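You operate a simulated robot arm through the tools that you are given. There is no shell and no other tool. Be economical: measure what you need, move in short steps, check, and stop when the job is done.

Carry out the task below with a simulated two-armed robot. There is one attempt and no reset: what you move stays moved.

Task
Put the 2.4 grooved roller from the top of the lift deck on the lower tray of the blue trolley and the 3.2 grooved roller on the second shelf from the bottom of the blue rack. Put the red roller on the counter top by the lift away on the roller bench top. Press the level three button two times. Take the blue pot on the counter top by the lift and put it away on the top of the parts bench. Put the slag piece from the top of the service stand on the counter top by the lift. Take the nozzle labelled "C" and put it on the top of the welder. Any order will do. Set down upright: blue pot.

Only the result counts: the job must be done as asked and must still hold three seconds after the hand-in. Knocking over, shifting, dropping, spilling or breaking anything else fails it.

Robot
Two 6-joint arms with fingered hands on one trunk, on a base that drives. Base frame: it is fixed to the floor where the robot stands at the start and does not move with it; the origin is under the middle of the robot, x ahead of it, y to its left, z up; the surface under the hand at the start is at about z = 860. Units: mm, rad, N and s.
The left shoulder is at the start at [50, 170, 1060], the right one opposite. With the tool pointing down near the work surface each hand reaches from about 520 to 780 mm from the robot's upright axis, wherever it stands, measured 20 degrees to its own side. Places, roughly: blue pot (8x8x12 cm) [700, 300, 900]; counter top by the lift [600, 200, 900]; grooved roller [750, -250, 750]; level three button [900, 100, 900]; lower tray of the blue trolley [200, 4400, 300]; red roller (6x6x4 cm) [700, 0, 900]; roller bench top [-7700, 4400, 900]; second shelf of the blue rack [800, -800, 600]; slag piece (11x4x4 cm) [-400, 2300, 800]; top of the parts bench [500, 2200, 800]; top of the welder [-3200, 600, 900]. Payload 3.5 kg a hand.
The tool frame of a hand sits at the grasp point between the pads (the TCP): z along the fingers, y along the line on which they close. The tips reach 26 mm beyond it. Largest opening 132 mm; the body of the gripper starts 73 mm behind the TCP. The gripper is a hand of 3 fingers: y runs from the thumb to the fingers, the wrist lies at [0, 0, -234] in the tool frame, and closing takes about 1.5 s.
Orientation is that of the tool frame in the base frame, as a unit quaternion [x, y, z, w]. With the fingers straight down and closing along the base's y, the tool's x points along the base's -x, its y along +y and its z along -z.

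Tools
- The arms move only by the tool play_rows. It takes "left_commands", "right_commands" or both (then of equal length, played together; a hand with none holds still); each is a list of rows, each a list of 7 numbers: the shift along the tool's x, y, z in mm, then the turn, a rotation vector about the tool's x, y, z in rad, then the finger opening in mm, from 0 to 132. In form: [[x, y, z, ax, ay, az, claw], ...]. A call has 1 to 8 rows; each row is the pose to reach, as a shift and turn from the pose commanded when the call began, along the tool's axes at that moment. Rows are played at 5 a second. More than 50 mm and 0.15 rad between two rows, or a gripper value outside its range, and nothing of the call is played. A pose out of reach is approached as far as the arm can. The call stops where the force on the tool passes 40 N (or 10 N more than at its start, if that is more) or the arm is blocked; 0.2 s more then pass. Each finger travels about 108 mm/s and halts on what it meets, pressing with about 24 N; the grip force reading is that of the motor and also rises with nothing between the fingers. The clock runs only during rows and for 0.2 s after the last one: add rows that repeat a pose to give the fingers time. The reply holds the time, the measured pose of the TCP, the force on the tool along the base axes, the opening and the grip force, in the units named above and with some noise, with the torque about the TCP (base axes, N m) and any sound that the robot's microphone picked up, and new pictures: "show" is both (left out), scene, wrist or none (wrist: the cameras of the hands that moved).
- Cameras (640 x 400 px; columns grow to the right, rows downward): "scene" is now at [32.5, 2.3, 1645.6]; the picture's right is [-0.14, -0.99, 0.00], its down [-0.72, 0.10, -0.69] and it looks along [0.68, -0.10, -0.73] (base axes); focal length 288 px, centre (320, 200). "left" rides on the left gripper at [-62, 3, -92] in its tool frame; the picture's right is [-0.05, -1.00, 0.00], its down [0.83, -0.04, -0.56] and it looks along [0.55, -0.03, 0.83] (tool axes); focal length 230 px, centre (320, 200). "right" rides on the right gripper at [62, 3, -92] in its tool frame; the picture's right is [-0.05, 1.00, 0.00], its down [-0.83, -0.04, -0.56] and it looks along [-0.55, -0.03, 0.83] (tool axes); focal length 230 px, centre (320, 200). There is no depth. A picture from a camera that has moved, and an enlarged one, comes with that camera's place and axes in the base frame and with its lens. The place of the scene camera against the robot may be out by one fixed shift of up to 25 mm in any direction.
- raise_lower(by): slides the trunk up (or, below 0, down) by that many mm; the arms and the scene camera ride with it, the base frame stays. It gives what a move gives, with no picture.
- base_move(legs): drives the robot by 1 to 6 legs, each [ahead, left, turn to the left] in mm, mm and rad, along the robot's own axes; the way and the turn of a leg run together, so that a leg with both is an arc; at most 1500 mm and 3.142 rad a leg. The arms and the cameras ride along, it lands a little off, and it stops where it bumps. It gives what a move gives, and a new picture of the scene camera.
- hand_shape(shape, hand): the hand has 3 fingers and takes this shape, open, in about a second: jaw (thumb against the fingers, like two jaws); tri (thumb and two fingers); tip (a fingertip pinch); poke (one finger out to press); point (the index stretched); flat (the hand flat); cup (the hand cupped); fist (a fist). The gripper value then closes the fingers along that shape, each until it touches; the sizes above hold for jaw. It gives what a move gives, with no picture.
- head_to(pan, tilt): turns the head with the scene camera to pan (to the left, within 1.501 rad either way) and tilt (down, from -0.506 to 1.204), counted from straight ahead of the robot. It gives what a move gives, and a new picture of the scene camera.
- close_up(camera, box): a new picture of the part [left, top, right, bottom] of that camera's present view, enlarged. It takes no simulated time.
- hand_in(): hands the job in; it is judged then, once.

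Work in short steps. Places have to be worked out from the pictures, the camera data and where the tool is seen: move nearer, look again, correct. Check each grasp and each placing, and mend what went wrong. You have 196 turns and 260 pictures in all, those below and enlarged ones among them. Open the grippers and draw the arms clear of the work before you hand the job in, unless the task says otherwise; then end with one line.

The tools are called after ">>>" as name(argument=value, ...) on one line, values as JSON. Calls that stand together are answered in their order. play_rows: Moves the arms, as the interface text tells. Its arguments: {"type":"object","properties":{"left_commands":{"type":"array","items":{"type":"array","items":{"type":"number"}}},"right_commands":{"type":"array","items":{"type":"array","items":{"type":"number"}}},"show":{"type":"string","enum":["both","scene","wrist","none"]}},"required":[]} The other tools are called the same way: raise_lower (by) slides the trunk up or down; hand_shape (shape, hand) gives the hand a shape; base_move (legs) drives the base; head_to (pan, tilt) turns the head that bears the scene camera; close_up (camera, box) takes an enlarged picture of a part of a camera's view; hand_in () hands the job in.

At the start:

```text
time: 0.0
left_eef_pos: [635.9, 174.0, 1222.9]
left_tcp_rot: [-0.001, 1.0, 0.0, 0.0]
left_ft_force: [-0.6, -0.6, 0.5]
left_moment: [0.02, -0.03, -0.03]
left_width: 131.7
left_grip_force: 0.0
left_shape: jaw
right_eef_pos: [583.3, -327.4, 1173.7]
right_tcp_rot: [-0.001, 1.0, 0.0, 0.0]
right_ft_force: [0.0, 0.1, -0.7]
right_moment: [-0.03, -0.05, 0.04]
right_width: 131.9
right_grip_force: 0.1
right_shape: jaw
trunk travel left (down, up): [-675.0, 35.0]
robot x, y, heading: [2.2, -0.3, -0.002]
head pan, tilt: [-0.143, 0.813]
```

scene: 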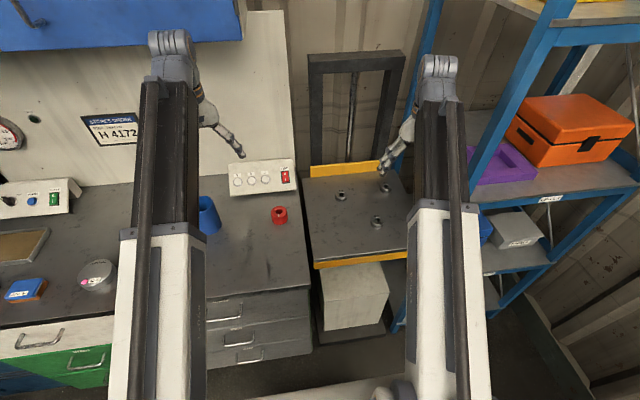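
right: 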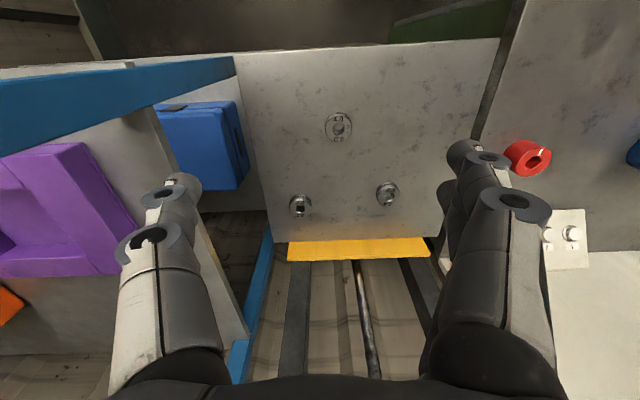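
left: 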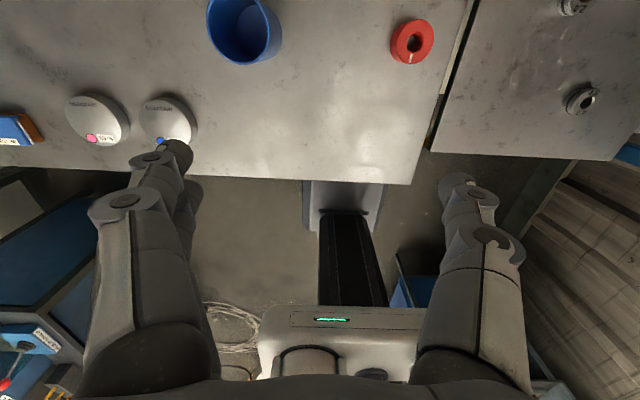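

The scene shows the lift deck with three grooved rollers, the red roller and the button box. I take enlargements to read labels.

>>> close_up(camera="scene", box=[220, 140, 420, 265])

>>> close_up(camera="right", box=[270, 100, 430, 230])

>>> close_up(camera="scene", box=[440, 80, 640, 300])

```text
3.20 times, centred on (320, 202) of scene
camera zoom: at [32.5, 2.3, 1645.6], right [-0.14, -0.99, 0.0], down [-0.72, 0.1, -0.69], along [0.68, -0.1, -0.73], focal length 921 px, centre (320, 192)
```

zoom: 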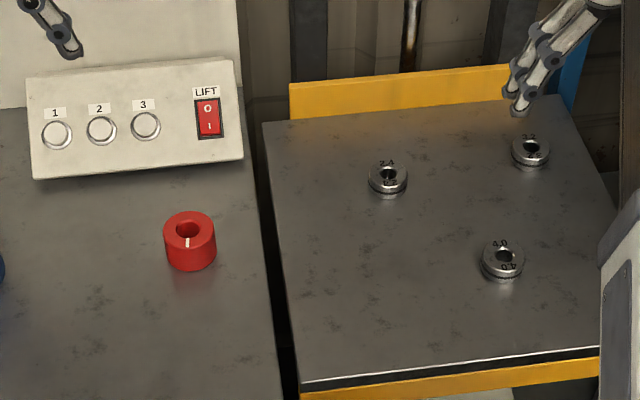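

```text
3.08 times, centred on (350, 165) of right
camera zoom: at [522.4, -323.5, 1266.0], right [0.05, 1.0, 0.0], down [0.83, -0.04, 0.56], along [0.55, -0.03, -0.83], focal length 708 px, centre (228, 308)
```

zoom: 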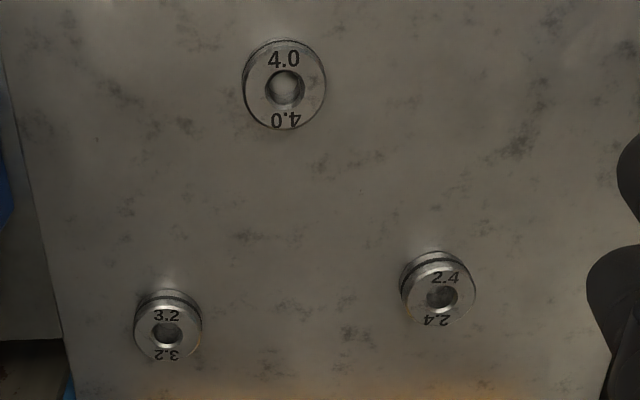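

```text
1.82 times, centred on (540, 190) of scene
camera zoom: at [32.5, 2.3, 1645.6], right [-0.14, -0.99, 0.0], down [-0.72, 0.1, -0.69], along [0.68, -0.1, -0.73], focal length 524 px, centre (-80, 218)
```

zoom: 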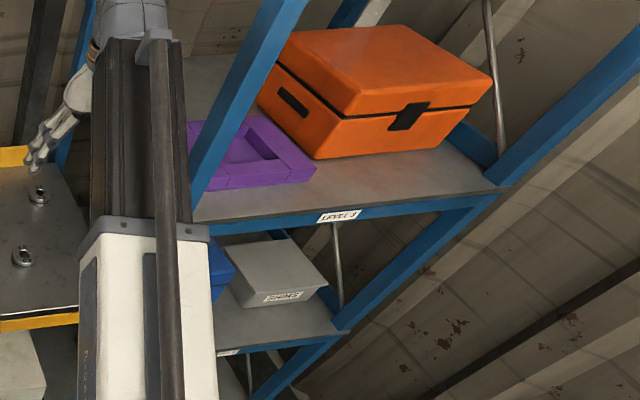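

Triangulating both cameras: 2.4 roller about [800,-185], 3.2 about [840,-390], deck z≈815; counter z≈860. They are beyond reach, so I drive a little ahead and to the right.

>>> base_move(legs=[[110, -130, 0]])

>>> head_to(pan=-0.9, tilt=0.7)

```text
time: 1.4
left_eef_pos: [709.6, 79.3, 1227.5]
left_tcp_rot: [-0.014, 1.0, 0.001, 0.002]
left_ft_force: [-0.7, -0.5, -0.3]
left_moment: [0.03, 0.03, 0.01]
left_width: 131.9
left_grip_force: 0.1
left_shape: jaw
right_eef_pos: [670.8, -436.2, 1177.7]
right_tcp_rot: [-0.004, 1.0, -0.001, 0.003]
right_ft_force: [0.0, -0.2, 0.5]
right_moment: [-0.02, 0.0, 0.0]
right_width: 132.1
right_grip_force: 0.0
right_shape: jaw
trunk travel left (down, up): [-675.0, 35.0]
robot x, y, heading: [94.0, -116.6, 0.009]
head pan, tilt: [-0.143, 0.813]
stopped in leg 1: the robot was blocked; the commanded pose is now the measured one
camera scene: at [114.8, -108.0, 1646.1], right [-0.14, -0.99, 0.0], down [-0.72, 0.1, -0.69], along [0.69, -0.09, -0.72], focal length 288 px, centre (320, 200)
```

scene: 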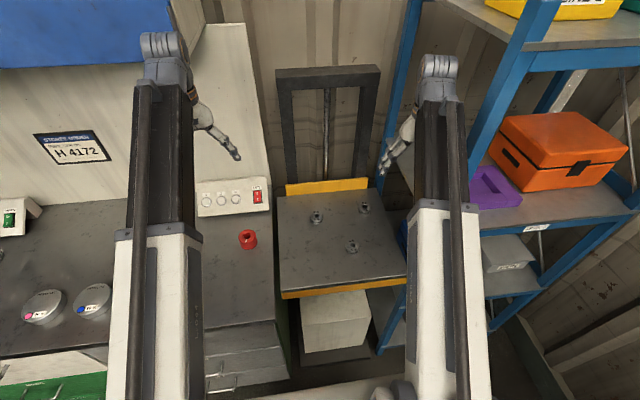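

```text
time: 2.5
left_eef_pos: [710.6, 79.3, 1228.3]
left_tcp_rot: [-0.013, 1.0, 0.0, 0.001]
left_ft_force: [0.2, -0.3, -0.6]
left_moment: [-0.01, -0.02, -0.01]
left_width: 131.9
left_grip_force: 0.1
left_shape: jaw
right_eef_pos: [670.2, -433.3, 1179.5]
right_tcp_rot: [-0.002, 1.0, -0.002, 0.004]
right_ft_force: [-0.1, -0.5, 0.9]
right_moment: [0.0, -0.02, 0.0]
right_width: 132.1
right_grip_force: 0.1
right_shape: jaw
trunk travel left (down, up): [-675.0, 35.0]
robot x, y, heading: [93.0, -112.7, 0.006]
head pan, tilt: [-0.901, 0.7]
camera scene: at [86.2, -161.1, 1655.2], right [-0.78, -0.63, -0.01], down [-0.4, 0.5, -0.77], along [0.48, -0.6, -0.64], focal length 288 px, centre (320, 200)
```

scene: 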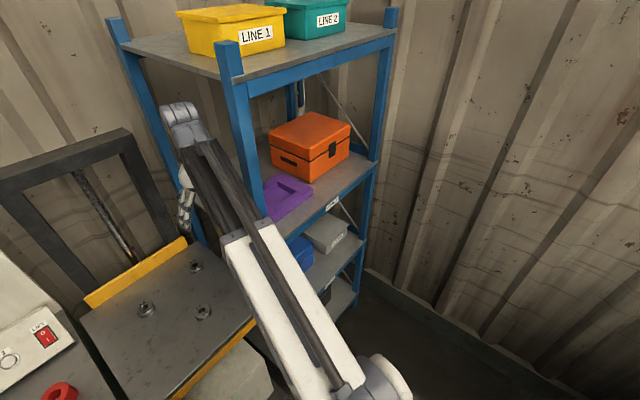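

The base touched something ahead at x≈94, so that is the forward limit. The second shelf is the one with SHIMS and the blue box. I lower the right hand toward the 3.2 roller and look through its camera.

>>> play_rows(right_commands=[[-20, 8, 40, 0, 0, 0, 100], [-40, 16, 80, 0, 0, 0, 100], [-60, 24, 120, 0, 0, 0, 100], [-80, 32, 160, 0, 0, 0, 100], [-90, 40, 190, 0, 0, 0, 100]], show="wrist")

```text
time: 3.3
left_eef_pos: [709.6, 78.8, 1228.6]
left_tcp_rot: [-0.012, 1.0, 0.001, 0.0]
left_ft_force: [-0.1, 0.1, 0.2]
left_moment: [-0.02, 0.01, -0.01]
left_width: 131.9
left_grip_force: 0.2
left_shape: jaw
right_eef_pos: [724.1, -415.1, 1082.1]
right_tcp_rot: [-0.002, 1.0, -0.004, 0.008]
right_ft_force: [-7.4, 4.8, 29.8]
right_moment: [-2.07, 0.23, -0.5]
right_width: 100.0
right_grip_force: 0.2
right_shape: jaw
trunk travel left (down, up): [-675.0, 35.0]
robot x, y, heading: [92.0, -114.2, 0.009]
head pan, tilt: [-0.901, 0.7]
stopped in row 3 (right hand): the force on the tool passed its limit at 64 N (the readings are from after the stop); the commanded pose is now the measured one
camera right: at [661.2, -409.2, 1173.6], right [0.05, 1.0, -0.01], down [0.82, -0.04, 0.57], along [0.57, -0.03, -0.82], focal length 230 px, centre (320, 200)
```

right: 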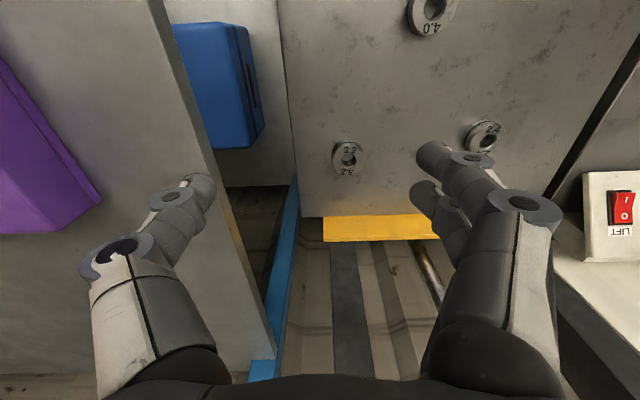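

The thumb touched the rack's level‑3 shelf edge (y≈-475, z≈1050). Re-triangulating, the roller tops are at z≈877: 3.2 at [796,-379], 2.4 at [776,-198]. I back off upward and left, then come in clear of the shelf.

>>> play_rows(right_commands=[[0, 10, -20, 0, 0, 0, 80], [-5, 40, -25, 0, 0, 0, 80], [-35, 40, 5, 0, 0, 0, 80], [-65, 40, 40, 0, 0, 0, 80], [-72, 38, 80, 0, 0, 0, 80], [-72, 38, 120, 0, 0, 0, 80]], show="wrist")

>>> close_up(camera="scene", box=[220, 80, 400, 330])

```text
time: 4.7
left_eef_pos: [711.4, 76.3, 1227.7]
left_tcp_rot: [-0.012, 1.0, -0.001, 0.001]
left_ft_force: [-0.1, 0.4, 0.6]
left_moment: [0.0, 0.01, 0.0]
left_width: 132.1
left_grip_force: 0.0
left_shape: jaw
right_eef_pos: [796.6, -375.7, 959.1]
right_tcp_rot: [-0.002, 1.0, -0.003, 0.006]
right_ft_force: [0.2, 0.3, -0.5]
right_moment: [0.02, 0.02, -0.01]
right_width: 80.3
right_grip_force: 0.1
right_shape: jaw
trunk travel left (down, up): [-675.0, 35.0]
robot x, y, heading: [90.6, -114.3, 0.006]
head pan, tilt: [-0.901, 0.7]
camera right: at [733.7, -371.2, 1051.2], right [0.05, 1.0, -0.01], down [0.82, -0.04, 0.57], along [0.57, -0.03, -0.82], focal length 230 px, centre (320, 200)
```

right: 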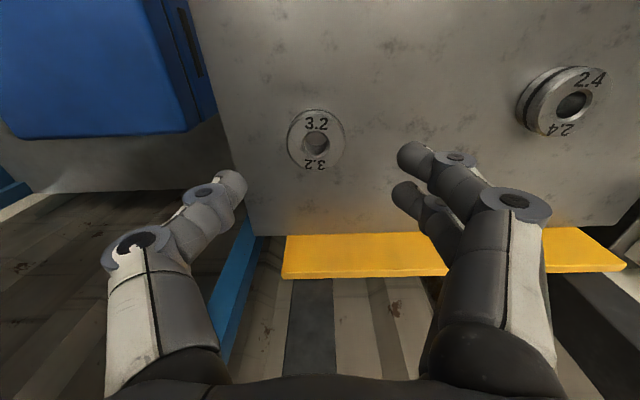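

```text
1.60 times, centred on (310, 205) of scene
camera zoom: at [85.7, -161.0, 1655.2], right [-0.78, -0.63, -0.01], down [-0.4, 0.5, -0.77], along [0.48, -0.6, -0.64], focal length 461 px, centre (336, 192)
```

zoom: 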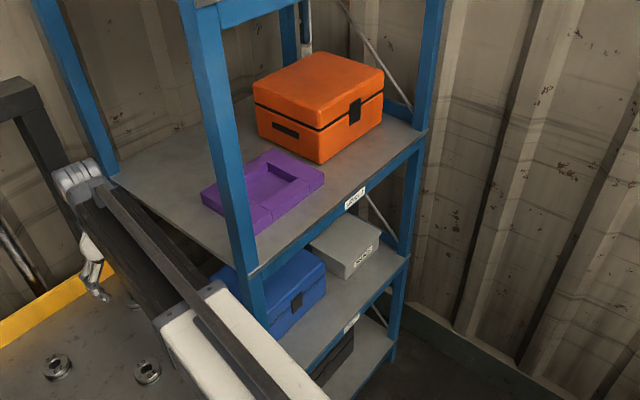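

The 3.2 roller sits at about [804,-378]. I descend further and look again before closing.

>>> play_rows(right_commands=[[-4, -2, 30, 0, 0, 0, 80], [-8, -2, 60, 0, 0, 0, 80]], show="wrist")

```text
time: 5.3
left_eef_pos: [709.4, 78.8, 1227.8]
left_tcp_rot: [-0.011, 1.0, 0.0, 0.002]
left_ft_force: [-1.0, 0.5, 0.0]
left_moment: [0.0, 0.0, -0.02]
left_width: 131.8
left_grip_force: 0.1
left_shape: jaw
right_eef_pos: [804.9, -377.1, 900.9]
right_tcp_rot: [-0.003, 1.0, -0.003, 0.006]
right_ft_force: [1.1, 0.0, 0.4]
right_moment: [-0.01, -0.01, 0.02]
right_width: 80.4
right_grip_force: 0.0
right_shape: jaw
trunk travel left (down, up): [-675.0, 35.0]
robot x, y, heading: [89.8, -112.0, 0.001]
head pan, tilt: [-0.901, 0.7]
camera right: at [742.5, -373.1, 992.1], right [0.05, 1.0, -0.01], down [0.82, -0.04, 0.57], along [0.57, -0.03, -0.82], focal length 230 px, centre (320, 200)
```

right: 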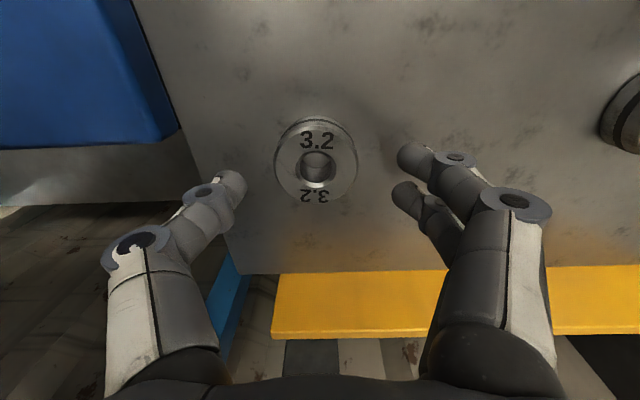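

Aligned; top of roller about z=870. I go down the last bit gently and close.

>>> play_rows(right_commands=[[0, -1, 8, 0, 0, 0, 80], [1, -1, 15, 0, 0, 0, 80], [1, -1, 20, 0, 0, 0, 80], [1, -1, 20, 0, 0, 0, 50], [1, -1, 20, 0, 0, 0, 30], [1, -1, 20, 0, 0, 0, 30], [1, -1, 20, 0, 0, 0, 30]], show="wrist")

```text
time: 6.5
left_eef_pos: [709.9, 77.5, 1226.8]
left_tcp_rot: [-0.012, 1.0, 0.0, 0.001]
left_ft_force: [-0.3, -0.6, -1.0]
left_moment: [-0.02, 0.0, -0.02]
left_width: 132.2
left_grip_force: 0.1
left_shape: jaw
right_eef_pos: [807.8, -376.1, 883.2]
right_tcp_rot: [-0.004, 1.0, 0.0, 0.009]
right_ft_force: [-4.8, 4.2, 29.9]
right_moment: [0.85, 0.44, 0.09]
right_width: 37.7
right_grip_force: 24.0
right_shape: jaw
trunk travel left (down, up): [-675.0, 35.0]
robot x, y, heading: [89.7, -114.8, 0.006]
head pan, tilt: [-0.901, 0.7]
stopped in row 5 (right hand): the force on the tool passed its limit at 41 N (the readings are from after the stop); the commanded pose is now the measured one
camera right: at [744.2, -371.8, 975.6], right [0.04, 1.0, 0.0], down [0.82, -0.04, 0.57], along [0.57, -0.03, -0.82], focal length 230 px, centre (320, 200)
```

right: 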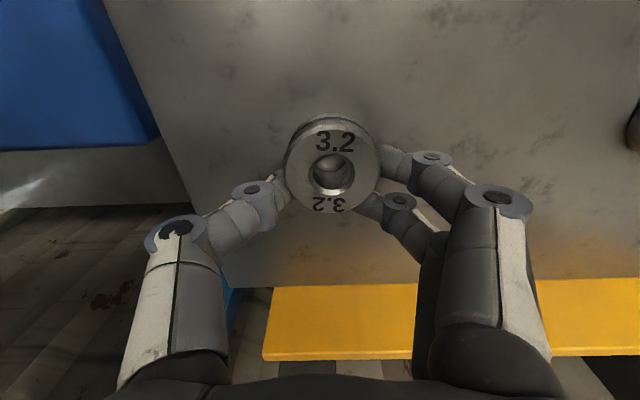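

Gripped at 37.7 mm with 24 N. I lift, keeping the fingers commanded closed.

>>> play_rows(right_commands=[[0, 0, -10, 0, 0, 0, 28], [0, 0, -40, 0, 0, 0, 28], [0, 5, -80, 0, 0, 0, 28], [20, 5, -120, 0, 0, 0, 28], [45, 10, -160, 0, 0, 0, 28], [80, 20, -195, 0, 0, 0, 28], [110, 30, -235, 0, 0, 0, 28], [140, 40, -270, 0, 0, 0, 28]], show="wrist")

```text
refused: row 6 steps farther than a row can; nothing moved
```

Slightly too large a step; I resend with smaller ones.

>>> play_rows(right_commands=[[0, 0, -10, 0, 0, 0, 28], [0, 0, -40, 0, 0, 0, 28], [0, 5, -80, 0, 0, 0, 28], [20, 5, -120, 0, 0, 0, 28], [45, 10, -155, 0, 0, 0, 28], [70, 15, -190, 0, 0, 0, 28], [95, 20, -225, 0, 0, 0, 28], [120, 30, -260, 0, 0, 0, 28]], show="wrist")

```text
time: 8.3
left_eef_pos: [709.7, 78.4, 1228.2]
left_tcp_rot: [-0.011, 1.0, 0.0, 0.002]
left_ft_force: [-0.3, 0.7, -0.3]
left_moment: [-0.01, 0.01, 0.01]
left_width: 131.9
left_grip_force: 0.1
left_shape: jaw
right_eef_pos: [680.7, -346.2, 1140.4]
right_tcp_rot: [-0.002, 1.0, -0.002, 0.009]
right_ft_force: [0.5, 1.6, -1.9]
right_moment: [-0.01, -0.01, -0.02]
right_width: 34.8
right_grip_force: 23.4
right_shape: jaw
trunk travel left (down, up): [-675.0, 35.0]
robot x, y, heading: [93.6, -113.1, 0.006]
head pan, tilt: [-0.901, 0.7]
camera right: at [617.2, -342.8, 1231.4], right [0.05, 1.0, 0.0], down [0.82, -0.04, 0.57], along [0.57, -0.03, -0.82], focal length 230 px, centre (320, 200)
```

right: 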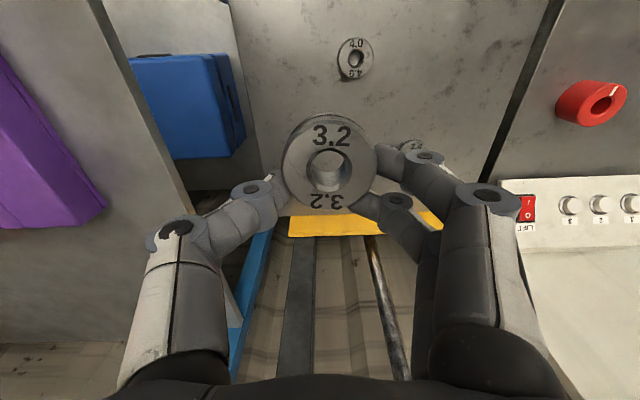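

The 3.2 roller is held. Now I fetch the 2.4 roller (≈[780,-192]) with the left hand while the right hand draws back out of the way.

>>> play_rows(left_commands=[[-9, -38, 18, 0, 0, 0, 132], [-18, -76, 36, 0, 0, 0, 132], [-27, -114, 54, 0, 0, 0, 100], [-36, -152, 72, 0, 0, 0, 80], [-45, -190, 90, 0, 0, 0, 80], [-54, -228, 108, 0, 0, 0, 80], [-63, -266, 126, 0, 0, 0, 80], [-68, -268, 170, 0, 0, 0, 80]], right_commands=[[40, -5, 0, 0, 0, 0, 28], [80, -10, 0, 0, 0, 0, 28], [120, -20, 0, 0, 0, 0, 28], [150, -30, 0, 0, 0, 0, 28], [150, -30, 0, 0, 0, 0, 28], [150, -30, 0, 0, 0, 0, 28], [150, -30, 0, 0, 0, 0, 28], [150, -30, 0, 0, 0, 0, 28]], show="wrist")

```text
time: 10.1
left_eef_pos: [785.5, -188.8, 1049.1]
left_tcp_rot: [-0.01, 1.0, 0.001, -0.003]
left_ft_force: [-0.3, -0.3, 0.6]
left_moment: [0.02, -0.01, 0.02]
left_width: 80.5
left_grip_force: 0.0
left_shape: jaw
left hand out of reach, approached as far as the arm can: row 7, 8
right_eef_pos: [541.5, -382.3, 1131.9]
right_tcp_rot: [-0.003, 1.0, -0.001, 0.004]
right_ft_force: [0.9, -0.5, -3.1]
right_moment: [0.01, 0.0, -0.02]
right_width: 34.8
right_grip_force: 23.8
right_shape: jaw
trunk travel left (down, up): [-675.0, 35.0]
robot x, y, heading: [93.7, -117.4, 0.004]
head pan, tilt: [-0.901, 0.7]
camera right: at [479.7, -376.5, 1224.7], right [0.05, 1.0, 0.0], down [0.83, -0.04, 0.56], along [0.56, -0.03, -0.83], focal length 230 px, centre (320, 200)
camera left: at [846.1, -185.6, 1140.9], right [0.07, -1.0, 0.0], down [-0.83, -0.06, 0.56], along [-0.56, -0.04, -0.83], focal length 230 px, centre (320, 200)
```

right: 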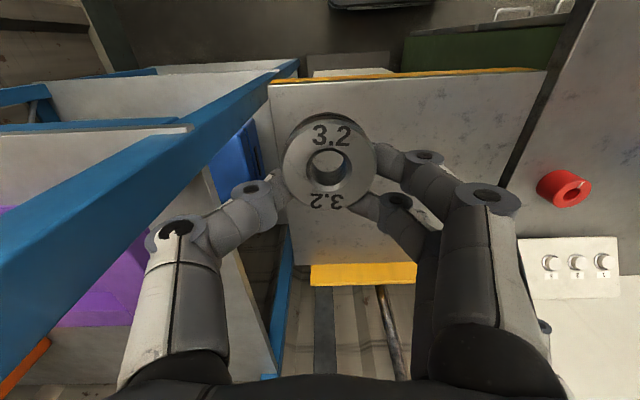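
left: 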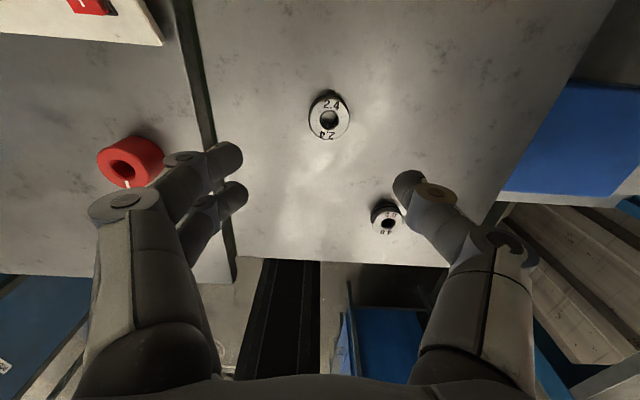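

2.4 roller at about [775,-200]; descend onto it.

>>> play_rows(left_commands=[[5, -6, 40, 0, 0, 0, 80], [10, -11, 80, 0, 0, 0, 80], [10, -11, 110, 0, 0, 0, 80], [10, -11, 135, 0, 0, 0, 80]], show="wrist")

```text
time: 11.1
left_eef_pos: [773.6, -199.8, 914.2]
left_tcp_rot: [-0.011, 1.0, 0.002, -0.004]
left_ft_force: [0.1, 0.1, 0.2]
left_moment: [-0.01, -0.02, 0.0]
left_width: 80.6
left_grip_force: 0.1
left_shape: jaw
right_eef_pos: [542.9, -381.3, 1133.3]
right_tcp_rot: [-0.003, 1.0, 0.0, 0.003]
right_ft_force: [0.5, 0.4, -3.1]
right_moment: [0.0, 0.0, 0.01]
right_width: 34.6
right_grip_force: 23.8
right_shape: jaw
trunk travel left (down, up): [-675.0, 35.0]
robot x, y, heading: [93.3, -112.9, 0.008]
head pan, tilt: [-0.901, 0.7]
camera left: at [835.4, -196.3, 1005.3], right [0.07, -1.0, 0.0], down [-0.83, -0.06, 0.56], along [-0.56, -0.04, -0.83], focal length 230 px, centre (320, 200)
```

left: 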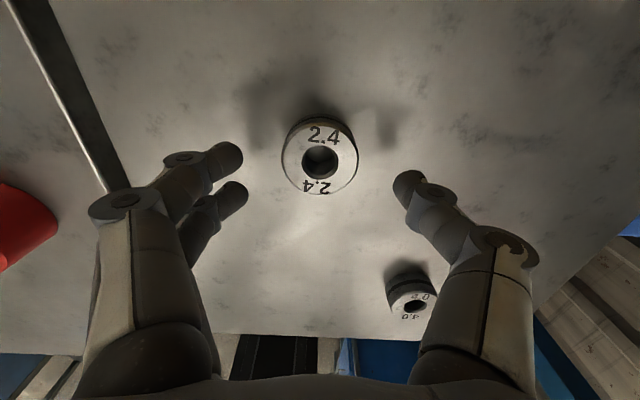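

Aligned; go down 27 mm and close.

>>> play_rows(left_commands=[[0, -1, 12, 0, 0, 0, 80], [0, -1, 26, 0, 0, 0, 80], [0, -1, 26, 0, 0, 0, 50], [0, -1, 26, 0, 0, 0, 28], [0, -1, 26, 0, 0, 0, 28], [0, -1, 26, 0, 0, 0, 28], [0, -1, 10, 0, 0, 0, 28], [0, -1, -25, 0, 0, 0, 28]], show="wrist")

```text
time: 12.9
left_eef_pos: [774.3, -202.1, 939.4]
left_tcp_rot: [-0.01, 1.0, 0.001, -0.003]
left_ft_force: [0.3, -0.1, -2.6]
left_moment: [-0.01, 0.02, 0.0]
left_width: 35.3
left_grip_force: 23.8
left_shape: jaw
right_eef_pos: [540.9, -380.1, 1132.6]
right_tcp_rot: [-0.003, 1.0, -0.001, 0.005]
right_ft_force: [-0.1, -0.1, -2.0]
right_moment: [-0.01, -0.05, 0.01]
right_width: 34.5
right_grip_force: 24.0
right_shape: jaw
trunk travel left (down, up): [-675.0, 35.0]
robot x, y, heading: [96.2, -109.5, 0.006]
head pan, tilt: [-0.901, 0.7]
camera left: at [836.1, -197.7, 1031.4], right [0.07, -1.0, 0.0], down [-0.83, -0.06, 0.56], along [-0.56, -0.04, -0.83], focal length 230 px, centre (320, 200)
```

left: 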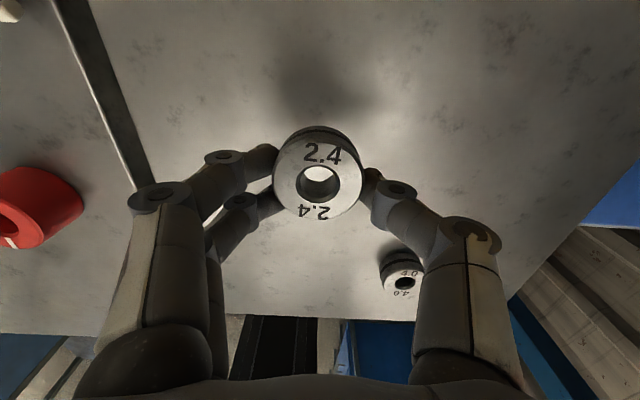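

2.4 is held. I raise and retract the left hand.

>>> play_rows(left_commands=[[0, 0, -40, 0, 0, 0, 28], [10, 10, -80, 0, 0, 0, 28], [25, 30, -120, 0, 0, 0, 28], [45, 55, -155, 0, 0, 0, 28], [75, 85, -180, 0, 0, 0, 28], [105, 115, -200, 0, 0, 0, 28], [140, 145, -215, 0, 0, 0, 28], [175, 175, -225, 0, 0, 0, 28]], show="none")

>>> play_rows(left_commands=[[40, 20, 0, 0, 0, 0, 28], [80, 40, 0, 0, 0, 0, 28], [120, 60, 0, 0, 0, 0, 28], [150, 80, 0, 0, 0, 0, 28]], show="none")

>>> base_move(legs=[[-195, 0, 0], [0, -490, 0]])

```text
time: 14.7
left_eef_pos: [597.7, -30.3, 1167.1]
left_tcp_rot: [-0.011, 1.0, 0.002, -0.003]
left_ft_force: [-0.7, -0.2, -1.0]
left_moment: [-0.01, 0.02, 0.03]
left_width: 35.1
left_grip_force: 23.7
left_shape: jaw
right_eef_pos: [541.4, -381.0, 1132.6]
right_tcp_rot: [-0.003, 1.0, -0.001, 0.004]
right_ft_force: [0.1, -0.8, -2.0]
right_moment: [-0.02, -0.04, 0.02]
right_width: 34.7
right_grip_force: 23.9
right_shape: jaw
trunk travel left (down, up): [-675.0, 35.0]
robot x, y, heading: [94.6, -112.3, 0.003]
head pan, tilt: [-0.901, 0.7]
```

```text
time: 15.7
left_eef_pos: [524.5, 16.2, 1135.6]
left_tcp_rot: [-0.01, 1.0, 0.001, -0.001]
left_ft_force: [0.5, 0.2, -1.5]
left_moment: [0.01, 0.01, -0.04]
left_width: 35.2
left_grip_force: 24.1
left_shape: jaw
left hand out of reach, approached as far as the arm can: row 1, 2, 3, 4
right_eef_pos: [542.8, -380.6, 1132.3]
right_tcp_rot: [-0.003, 1.0, -0.002, 0.005]
right_ft_force: [0.4, 0.2, -2.2]
right_moment: [-0.01, -0.01, 0.01]
right_width: 34.8
right_grip_force: 24.0
right_shape: jaw
trunk travel left (down, up): [-675.0, 35.0]
robot x, y, heading: [93.6, -114.8, 0.003]
head pan, tilt: [-0.901, 0.7]
```

```text
time: 19.7
left_eef_pos: [331.2, -473.5, 1136.9]
left_tcp_rot: [-0.012, 1.0, 0.002, -0.001]
left_ft_force: [0.7, 0.0, -1.3]
left_moment: [0.02, 0.0, -0.01]
left_width: 35.2
left_grip_force: 24.1
left_shape: jaw
right_eef_pos: [350.6, -869.4, 1131.8]
right_tcp_rot: [-0.004, 1.0, -0.001, 0.003]
right_ft_force: [0.3, -0.1, -2.7]
right_moment: [0.01, 0.01, 0.01]
right_width: 34.7
right_grip_force: 24.2
right_shape: jaw
trunk travel left (down, up): [-675.0, 35.0]
robot x, y, heading: [-99.9, -603.0, 0.013]
head pan, tilt: [-0.901, 0.7]
camera scene: at [-92.6, -656.0, 1654.9], right [-0.78, -0.63, 0.0], down [-0.4, 0.5, -0.76], along [0.48, -0.59, -0.64], focal length 288 px, centre (320, 200)
```

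scene: 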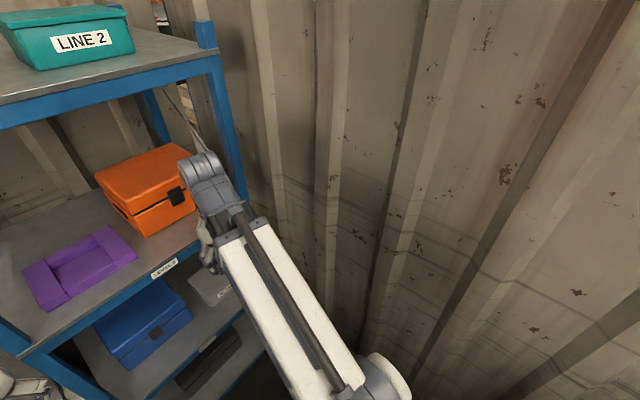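

I lower the trunk so the arm is level with the second shelf opening and look at it.

>>> raise_lower(by=-250)

>>> head_to(pan=-0.3, tilt=0.75)

>>> close_up(camera="right", box=[0, 0, 640, 400])

```text
time: 22.3
left_eef_pos: [331.4, -472.9, 885.6]
left_tcp_rot: [-0.012, 1.0, 0.001, -0.001]
left_ft_force: [1.1, 0.4, -1.2]
left_moment: [0.04, 0.06, -0.02]
left_width: 35.0
left_grip_force: 24.0
left_shape: jaw
right_eef_pos: [350.8, -869.3, 881.1]
right_tcp_rot: [-0.004, 1.0, 0.0, 0.005]
right_ft_force: [1.1, -0.2, -1.4]
right_moment: [0.0, 0.01, 0.01]
right_width: 34.8
right_grip_force: 23.8
right_shape: jaw
trunk travel left (down, up): [-425.0, 285.0]
robot x, y, heading: [-102.0, -601.3, 0.01]
head pan, tilt: [-0.901, 0.7]
```

```text
time: 23.3
left_eef_pos: [331.4, -472.9, 885.9]
left_tcp_rot: [-0.012, 1.0, 0.001, 0.0]
left_ft_force: [0.3, 0.9, -1.9]
left_moment: [-0.02, -0.01, 0.0]
left_width: 35.2
left_grip_force: 23.8
left_shape: jaw
right_eef_pos: [350.7, -868.9, 882.8]
right_tcp_rot: [-0.005, 1.0, -0.001, 0.005]
right_ft_force: [0.1, 0.0, -2.4]
right_moment: [-0.02, -0.01, -0.01]
right_width: 35.0
right_grip_force: 24.3
right_shape: jaw
trunk travel left (down, up): [-425.0, 285.0]
robot x, y, heading: [-99.5, -602.9, 0.006]
head pan, tilt: [-0.3, 0.75]
camera scene: at [-66.6, -613.0, 1400.7], right [-0.29, -0.96, 0.0], down [-0.65, 0.2, -0.73], along [0.7, -0.21, -0.68], focal length 288 px, centre (320, 200)
```

scene: 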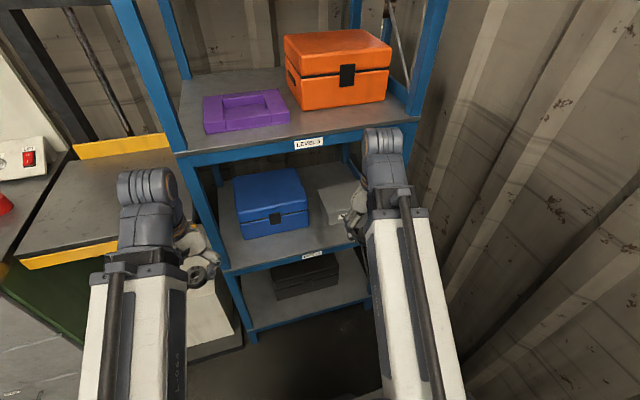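

```text
1.00 times, centred on (320, 200) of right (not enlarged: the box is as wide or as high as the picture)
camera zoom: at [287.8, -865.2, 974.7], right [0.04, 1.0, 0.0], down [0.83, -0.04, 0.56], along [0.56, -0.03, -0.83], focal length 230 px, centre (320, 200)
```

zoom: 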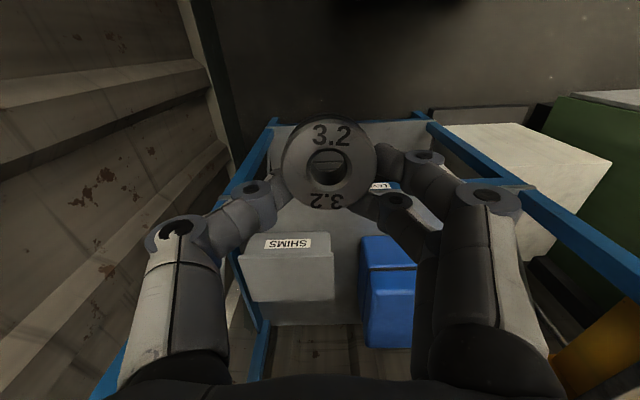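

Shelf 2 surface is about z=590, front edge x≈528, free strip in front of SHIMS at about [585,-860]. I go down in front and then forward into the opening.

>>> play_rows(right_commands=[[0, 2, 45, 0, 0, 0, 28], [0, 4, 90, 0, 0, 0, 28], [0, 6, 135, 0, 0, 0, 28], [-10, 8, 175, 0, 0, 0, 28], [-55, 8, 185, 0, 0, 0, 28], [-100, 8, 185, 0, 0, 0, 28], [-145, 8, 185, 0, 0, 0, 28], [-170, 8, 185, 0, 0, 0, 28]], show="both")

```text
time: 25.1
left_eef_pos: [332.0, -473.2, 886.1]
left_tcp_rot: [-0.012, 1.0, 0.0, -0.002]
left_ft_force: [0.4, 0.2, -1.5]
left_moment: [0.01, 0.02, -0.02]
left_width: 34.9
left_grip_force: 24.5
left_shape: jaw
right_eef_pos: [521.7, -861.0, 699.9]
right_tcp_rot: [-0.004, 1.0, -0.001, 0.004]
right_ft_force: [0.2, -0.1, -3.7]
right_moment: [0.0, -0.06, 0.0]
right_width: 34.6
right_grip_force: 24.4
right_shape: jaw
right hand out of reach, approached as far as the arm can: row 2, 3, 4
trunk travel left (down, up): [-425.0, 285.0]
robot x, y, heading: [-98.2, -603.6, 0.014]
head pan, tilt: [-0.3, 0.75]
camera scene: at [-66.5, -612.9, 1400.7], right [-0.29, -0.96, 0.0], down [-0.65, 0.2, -0.73], along [0.7, -0.21, -0.68], focal length 288 px, centre (320, 200)
camera right: at [459.9, -857.1, 790.9], right [0.04, 1.0, 0.0], down [0.83, -0.04, 0.56], along [0.56, -0.03, -0.83], focal length 230 px, centre (320, 200)
```

scene: 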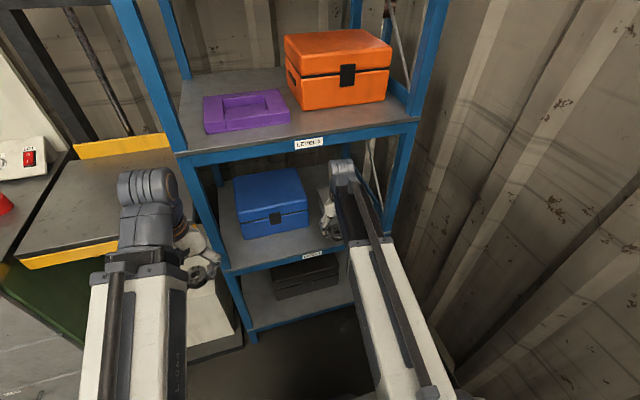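
right: 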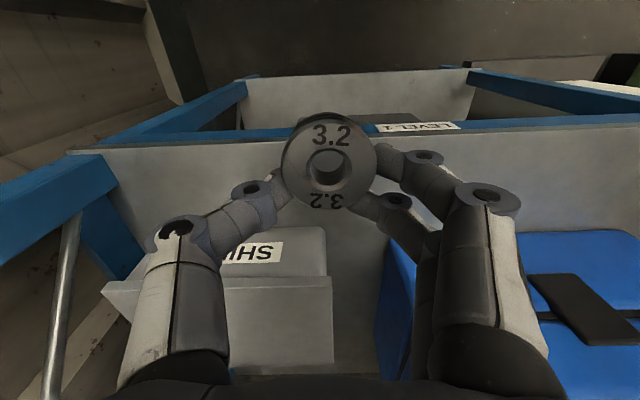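

Front edge x≈526; target [572,-845]. Forward 50 mm and lower until contact.

>>> play_rows(right_commands=[[-35, 12, 5, 0, 0, 0, 28], [-50, 16, 35, 0, 0, 0, 28], [-50, 16, 60, 0, 0, 0, 28], [-50, 16, 68, 0, 0, 0, 28], [-50, 16, 75, 0, 0, 0, 28], [-50, 16, 82, 0, 0, 0, 28], [-50, 16, 88, 0, 0, 0, 28], [-50, 16, 94, 0, 0, 0, 28]], show="wrist")

```text
time: 26.3
left_eef_pos: [329.2, -471.5, 886.8]
left_tcp_rot: [-0.013, 1.0, 0.001, 0.0]
left_ft_force: [0.4, 1.1, -1.8]
left_moment: [0.01, 0.01, 0.0]
left_width: 35.1
left_grip_force: 24.1
left_shape: jaw
right_eef_pos: [572.0, -844.2, 636.2]
right_tcp_rot: [-0.004, 1.0, -0.001, 0.009]
right_ft_force: [-5.6, 1.9, 23.6]
right_moment: [0.61, 0.42, 0.14]
right_width: 36.4
right_grip_force: 24.5
right_shape: jaw
trunk travel left (down, up): [-425.0, 285.0]
robot x, y, heading: [-98.8, -603.6, 0.006]
head pan, tilt: [-0.3, 0.75]
stopped in row 5 (right hand): the force on the tool passed its limit at 47 N (the readings are from after the stop); the commanded pose is now the measured one
camera right: at [509.0, -839.1, 726.9], right [0.04, 1.0, 0.0], down [0.82, -0.04, 0.57], along [0.57, -0.03, -0.82], focal length 230 px, centre (320, 200)
```

right: 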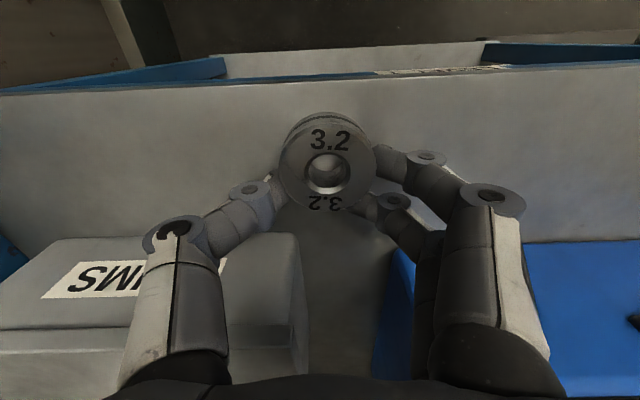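

Contact: the roller sits on the shelf (surface ≈608). I release and rise.

>>> play_rows(right_commands=[[0, 0, 0, 0, 0, 0, 45], [0, 0, 0, 0, 0, 0, 65], [0, 0, 0, 0, 0, 0, 70], [0, 0, -25, 0, 0, 0, 70], [5, 0, -60, 0, 0, 0, 70], [50, 0, -68, 0, 0, 0, 70], [95, 0, -68, 0, 0, 0, 70], [140, 0, -68, 0, 0, 0, 70]], show="wrist")

```text
time: 28.1
left_eef_pos: [331.5, -472.9, 886.2]
left_tcp_rot: [-0.012, 1.0, 0.001, 0.0]
left_ft_force: [0.1, 0.3, -1.3]
left_moment: [0.0, 0.04, -0.04]
left_width: 35.3
left_grip_force: 23.9
left_shape: jaw
right_eef_pos: [430.9, -844.0, 698.1]
right_tcp_rot: [-0.004, 1.0, -0.001, 0.006]
right_ft_force: [-0.5, -0.3, 0.0]
right_moment: [-0.03, -0.02, -0.03]
right_width: 69.5
right_grip_force: 0.0
right_shape: jaw
trunk travel left (down, up): [-425.0, 285.0]
robot x, y, heading: [-100.9, -602.0, 0.015]
head pan, tilt: [-0.3, 0.75]
camera right: at [367.4, -840.4, 789.5], right [0.04, 1.0, 0.0], down [0.82, -0.04, 0.57], along [0.57, -0.03, -0.82], focal length 230 px, centre (320, 200)
```

right: 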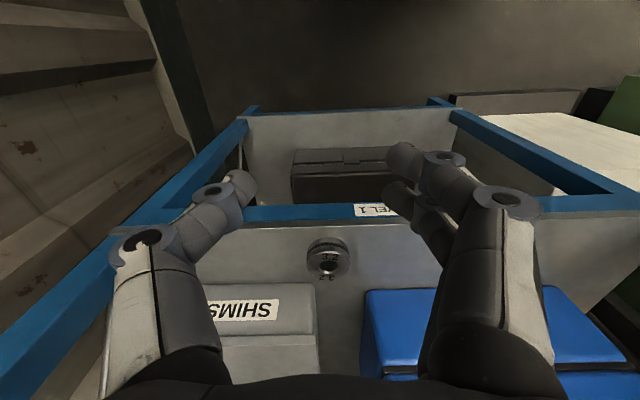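

Roller stands on the shelf. I check the shelf labels and count with one enlargement.

>>> close_up(camera="scene", box=[180, 120, 430, 350])

>>> raise_lower(by=250)

```text
1.74 times, centred on (305, 235) of scene
camera zoom: at [-66.7, -612.8, 1400.7], right [-0.29, -0.96, 0.0], down [-0.65, 0.2, -0.73], along [0.7, -0.21, -0.68], focal length 501 px, centre (346, 139)
```

zoom: 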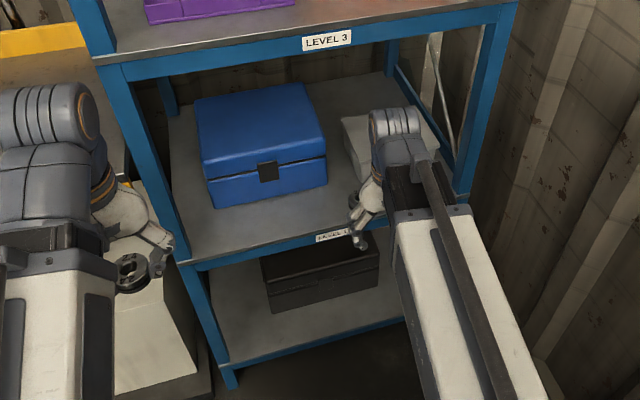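

```text
time: 30.7
left_eef_pos: [330.4, -472.4, 1136.8]
left_tcp_rot: [-0.013, 1.0, 0.0, -0.001]
left_ft_force: [-0.2, 0.2, -1.5]
left_moment: [0.02, -0.01, 0.04]
left_width: 35.0
left_grip_force: 23.9
left_shape: jaw
right_eef_pos: [430.8, -843.6, 947.9]
right_tcp_rot: [-0.004, 1.0, -0.001, 0.007]
right_ft_force: [0.2, 0.8, 0.4]
right_moment: [0.01, 0.0, -0.01]
right_width: 69.1
right_grip_force: 0.0
right_shape: jaw
trunk travel left (down, up): [-675.0, 35.0]
robot x, y, heading: [-99.3, -599.1, 0.006]
head pan, tilt: [-0.3, 0.75]
```

Four shelves, so that is the right one. Now to the button with the right hand: I raise it, then drive left and forward in front of the panel (button 3 estimated at [883,93,893]).

>>> play_rows(right_commands=[[0, 0, -45, 0, 0, 0, 70], [0, 0, -90, 0, 0, 0, 70], [0, 0, -135, 0, 0, 0, 70], [-10, 0, -170, 0, 0, 0, 70]], show="none")

>>> base_move(legs=[[0, 840, 0], [140, 0, 0]])

>>> hand_shape(shape="poke", hand="right")

>>> head_to(pan=-0.2, tilt=0.7)

```text
time: 31.7
left_eef_pos: [331.7, -472.4, 1136.9]
left_tcp_rot: [-0.011, 1.0, 0.001, -0.001]
left_ft_force: [-0.1, 0.3, -1.1]
left_moment: [-0.01, 0.05, -0.01]
left_width: 35.0
left_grip_force: 24.0
left_shape: jaw
right_eef_pos: [438.0, -843.8, 1118.4]
right_tcp_rot: [-0.004, 1.0, -0.001, 0.007]
right_ft_force: [0.3, 1.3, 0.1]
right_moment: [-0.02, -0.01, 0.01]
right_width: 69.5
right_grip_force: 0.0
right_shape: jaw
trunk travel left (down, up): [-675.0, 35.0]
robot x, y, heading: [-97.6, -602.3, 0.005]
head pan, tilt: [-0.3, 0.75]
```

```text
time: 37.1
left_eef_pos: [466.0, 372.0, 1135.4]
left_tcp_rot: [-0.011, 1.0, 0.002, -0.002]
left_ft_force: [0.3, 0.3, -2.5]
left_moment: [0.03, 0.05, 0.0]
left_width: 35.3
left_grip_force: 24.2
left_shape: jaw
right_eef_pos: [572.3, 3.3, 1117.0]
right_tcp_rot: [-0.003, 1.0, -0.001, 0.006]
right_ft_force: [0.4, 0.0, -0.4]
right_moment: [-0.01, 0.01, -0.05]
right_width: 69.5
right_grip_force: 0.0
right_shape: jaw
trunk travel left (down, up): [-675.0, 35.0]
robot x, y, heading: [27.8, 242.2, 0.007]
head pan, tilt: [-0.3, 0.75]
camera scene: at [68.0, 233.3, 1650.6], right [-0.29, -0.96, 0.0], down [-0.65, 0.2, -0.73], along [0.7, -0.21, -0.68], focal length 288 px, centre (320, 200)
```

scene: 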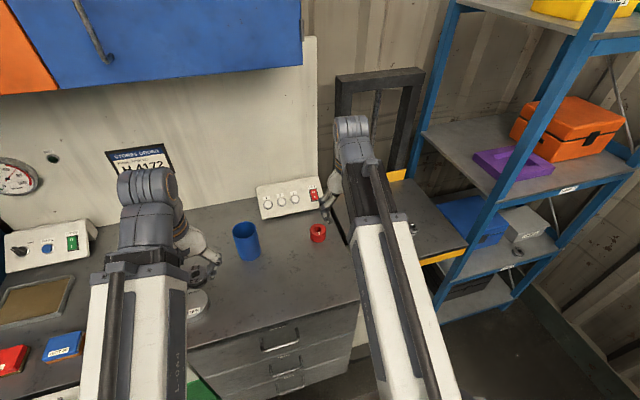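

```text
time: 38.0
left_eef_pos: [464.5, 372.9, 1135.9]
left_tcp_rot: [-0.012, 1.0, 0.002, -0.001]
left_ft_force: [0.9, -0.3, -1.9]
left_moment: [0.0, 0.05, 0.0]
left_width: 35.1
left_grip_force: 24.0
left_shape: jaw
right_eef_pos: [570.5, 3.3, 1118.1]
right_tcp_rot: [-0.004, 1.0, 0.0, 0.007]
right_ft_force: [0.5, -0.1, 0.4]
right_moment: [-0.05, -0.01, 0.04]
right_width: 0.1
right_grip_force: 0.0
right_shape: poke
trunk travel left (down, up): [-675.0, 35.0]
robot x, y, heading: [34.9, 242.3, 0.011]
head pan, tilt: [-0.3, 0.75]
```

```text
time: 38.6
left_eef_pos: [464.9, 373.3, 1136.1]
left_tcp_rot: [-0.011, 1.0, 0.0, 0.0]
left_ft_force: [0.1, -0.1, -1.7]
left_moment: [0.02, 0.01, 0.0]
left_width: 35.1
left_grip_force: 24.1
left_shape: jaw
right_eef_pos: [570.8, 3.6, 1118.5]
right_tcp_rot: [-0.003, 1.0, -0.001, 0.007]
right_ft_force: [-0.4, -0.1, 0.5]
right_moment: [-0.03, 0.03, 0.03]
right_width: 0.0
right_grip_force: 0.0
right_shape: poke
trunk travel left (down, up): [-675.0, 35.0]
robot x, y, heading: [32.1, 245.6, 0.012]
head pan, tilt: [-0.201, 0.7]
camera scene: at [70.4, 240.8, 1654.9], right [-0.19, -0.98, 0.0], down [-0.63, 0.12, -0.76], along [0.75, -0.15, -0.64], focal length 288 px, centre (320, 200)
```

scene: 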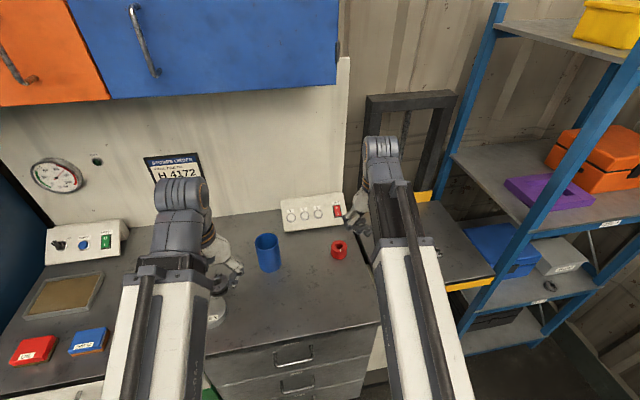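

I tilt the right finger forward about 43° and bring it nearer to the panel to see the buttons.

>>> play_rows(right_commands=[[-30, 14, 20, 0, -0.15, 0, 0], [-60, 28, 40, 0, -0.3, 0, 0], [-90, 42, 60, 0, -0.45, 0, 0], [-120, 56, 80, 0, -0.6, 0, 0], [-150, 70, 100, 0, -0.75, 0, 0]], show="wrist")

```text
time: 39.9
left_eef_pos: [464.3, 372.5, 1136.2]
left_tcp_rot: [-0.011, 1.0, 0.001, -0.001]
left_ft_force: [-0.2, -0.4, -2.6]
left_moment: [0.01, 0.0, 0.01]
left_width: 35.2
left_grip_force: 24.1
left_shape: jaw
right_eef_pos: [722.1, 72.8, 1022.2]
right_tcp_rot: [-0.004, 0.927, 0.001, 0.374]
right_ft_force: [-0.1, 0.8, -0.1]
right_moment: [-0.04, -0.04, -0.03]
right_width: 0.1
right_grip_force: 0.1
right_shape: poke
trunk travel left (down, up): [-675.0, 35.0]
robot x, y, heading: [31.4, 245.4, 0.005]
head pan, tilt: [-0.201, 0.7]
camera right: at [613.0, 76.6, 1044.6], right [0.03, 1.0, 0.03], down [0.21, -0.04, 0.98], along [0.98, -0.02, -0.22], focal length 230 px, centre (320, 200)
```

right: 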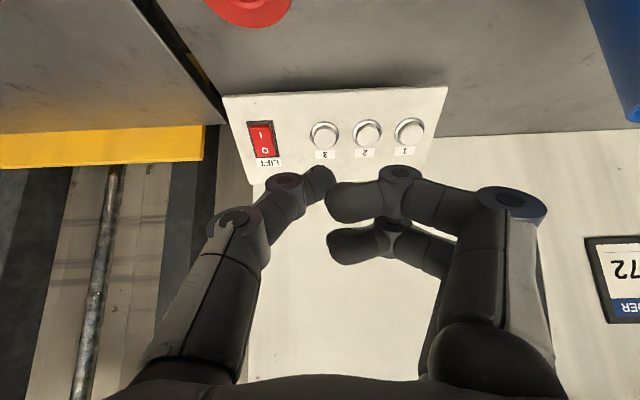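

I enlarge to see which finger stands out in the poke shape and where the buttons are.

>>> close_up(camera="right", box=[200, 80, 500, 290])

>>> close_up(camera="scene", box=[260, 120, 430, 290])

```text
1.90 times, centred on (350, 185) of right
camera zoom: at [613.0, 76.6, 1044.6], right [0.03, 1.0, 0.03], down [0.21, -0.04, 0.98], along [0.98, -0.02, -0.22], focal length 438 px, centre (263, 229)
```

zoom: 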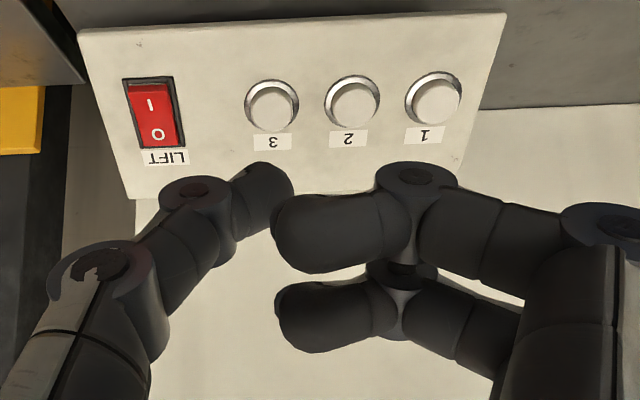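

```text
2.35 times, centred on (345, 205) of scene
camera zoom: at [70.7, 240.9, 1655.0], right [-0.19, -0.98, 0.0], down [-0.63, 0.12, -0.76], along [0.75, -0.15, -0.64], focal length 677 px, centre (261, 188)
```

zoom: 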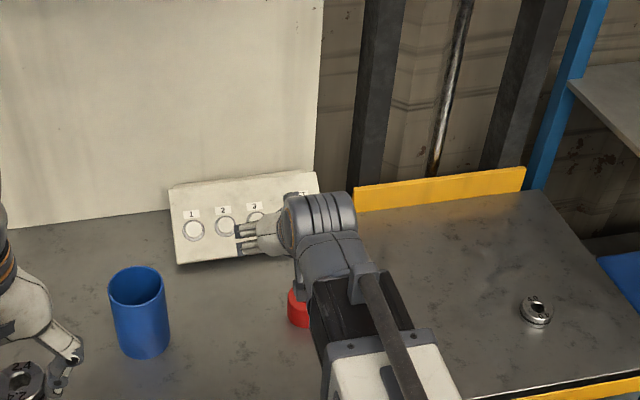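

It looks as if all fingers are curled at value 0. I test value 132 in the poke shape, in free air.

>>> play_rows(right_commands=[[0, 0, 0, 0, 0, 0, 60], [0, 0, 0, 0, 0, 0, 132], [0, 0, 0, 0, 0, 0, 132], [0, 0, 0, 0, 0, 0, 132], [0, 0, 0, 0, 0, 0, 132]], show="wrist")

```text
time: 41.0
left_eef_pos: [464.7, 372.2, 1134.8]
left_tcp_rot: [-0.011, 1.0, 0.002, -0.001]
left_ft_force: [0.0, 0.4, -2.2]
left_moment: [-0.02, 0.02, 0.02]
left_width: 35.4
left_grip_force: 24.2
left_shape: jaw
right_eef_pos: [720.1, 73.5, 1020.6]
right_tcp_rot: [-0.005, 0.928, 0.002, 0.373]
right_ft_force: [0.0, 0.3, 1.1]
right_moment: [0.01, 0.01, 0.01]
right_width: 0.0
right_grip_force: 0.0
right_shape: poke
trunk travel left (down, up): [-675.0, 35.0]
robot x, y, heading: [29.9, 242.1, 0.009]
head pan, tilt: [-0.201, 0.7]
camera right: at [612.5, 76.4, 1044.9], right [0.03, 1.0, 0.03], down [0.22, -0.04, 0.98], along [0.98, -0.02, -0.22], focal length 230 px, centre (320, 200)
```

right: 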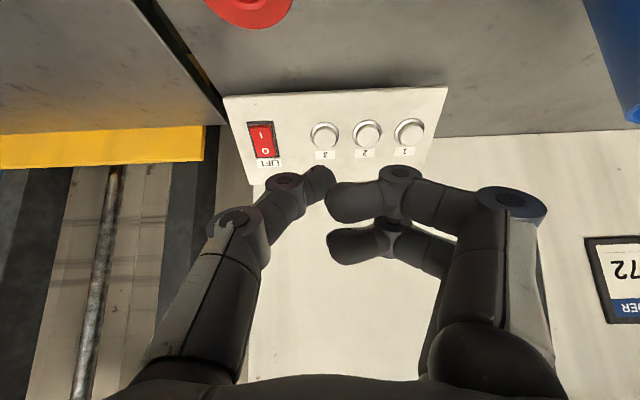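

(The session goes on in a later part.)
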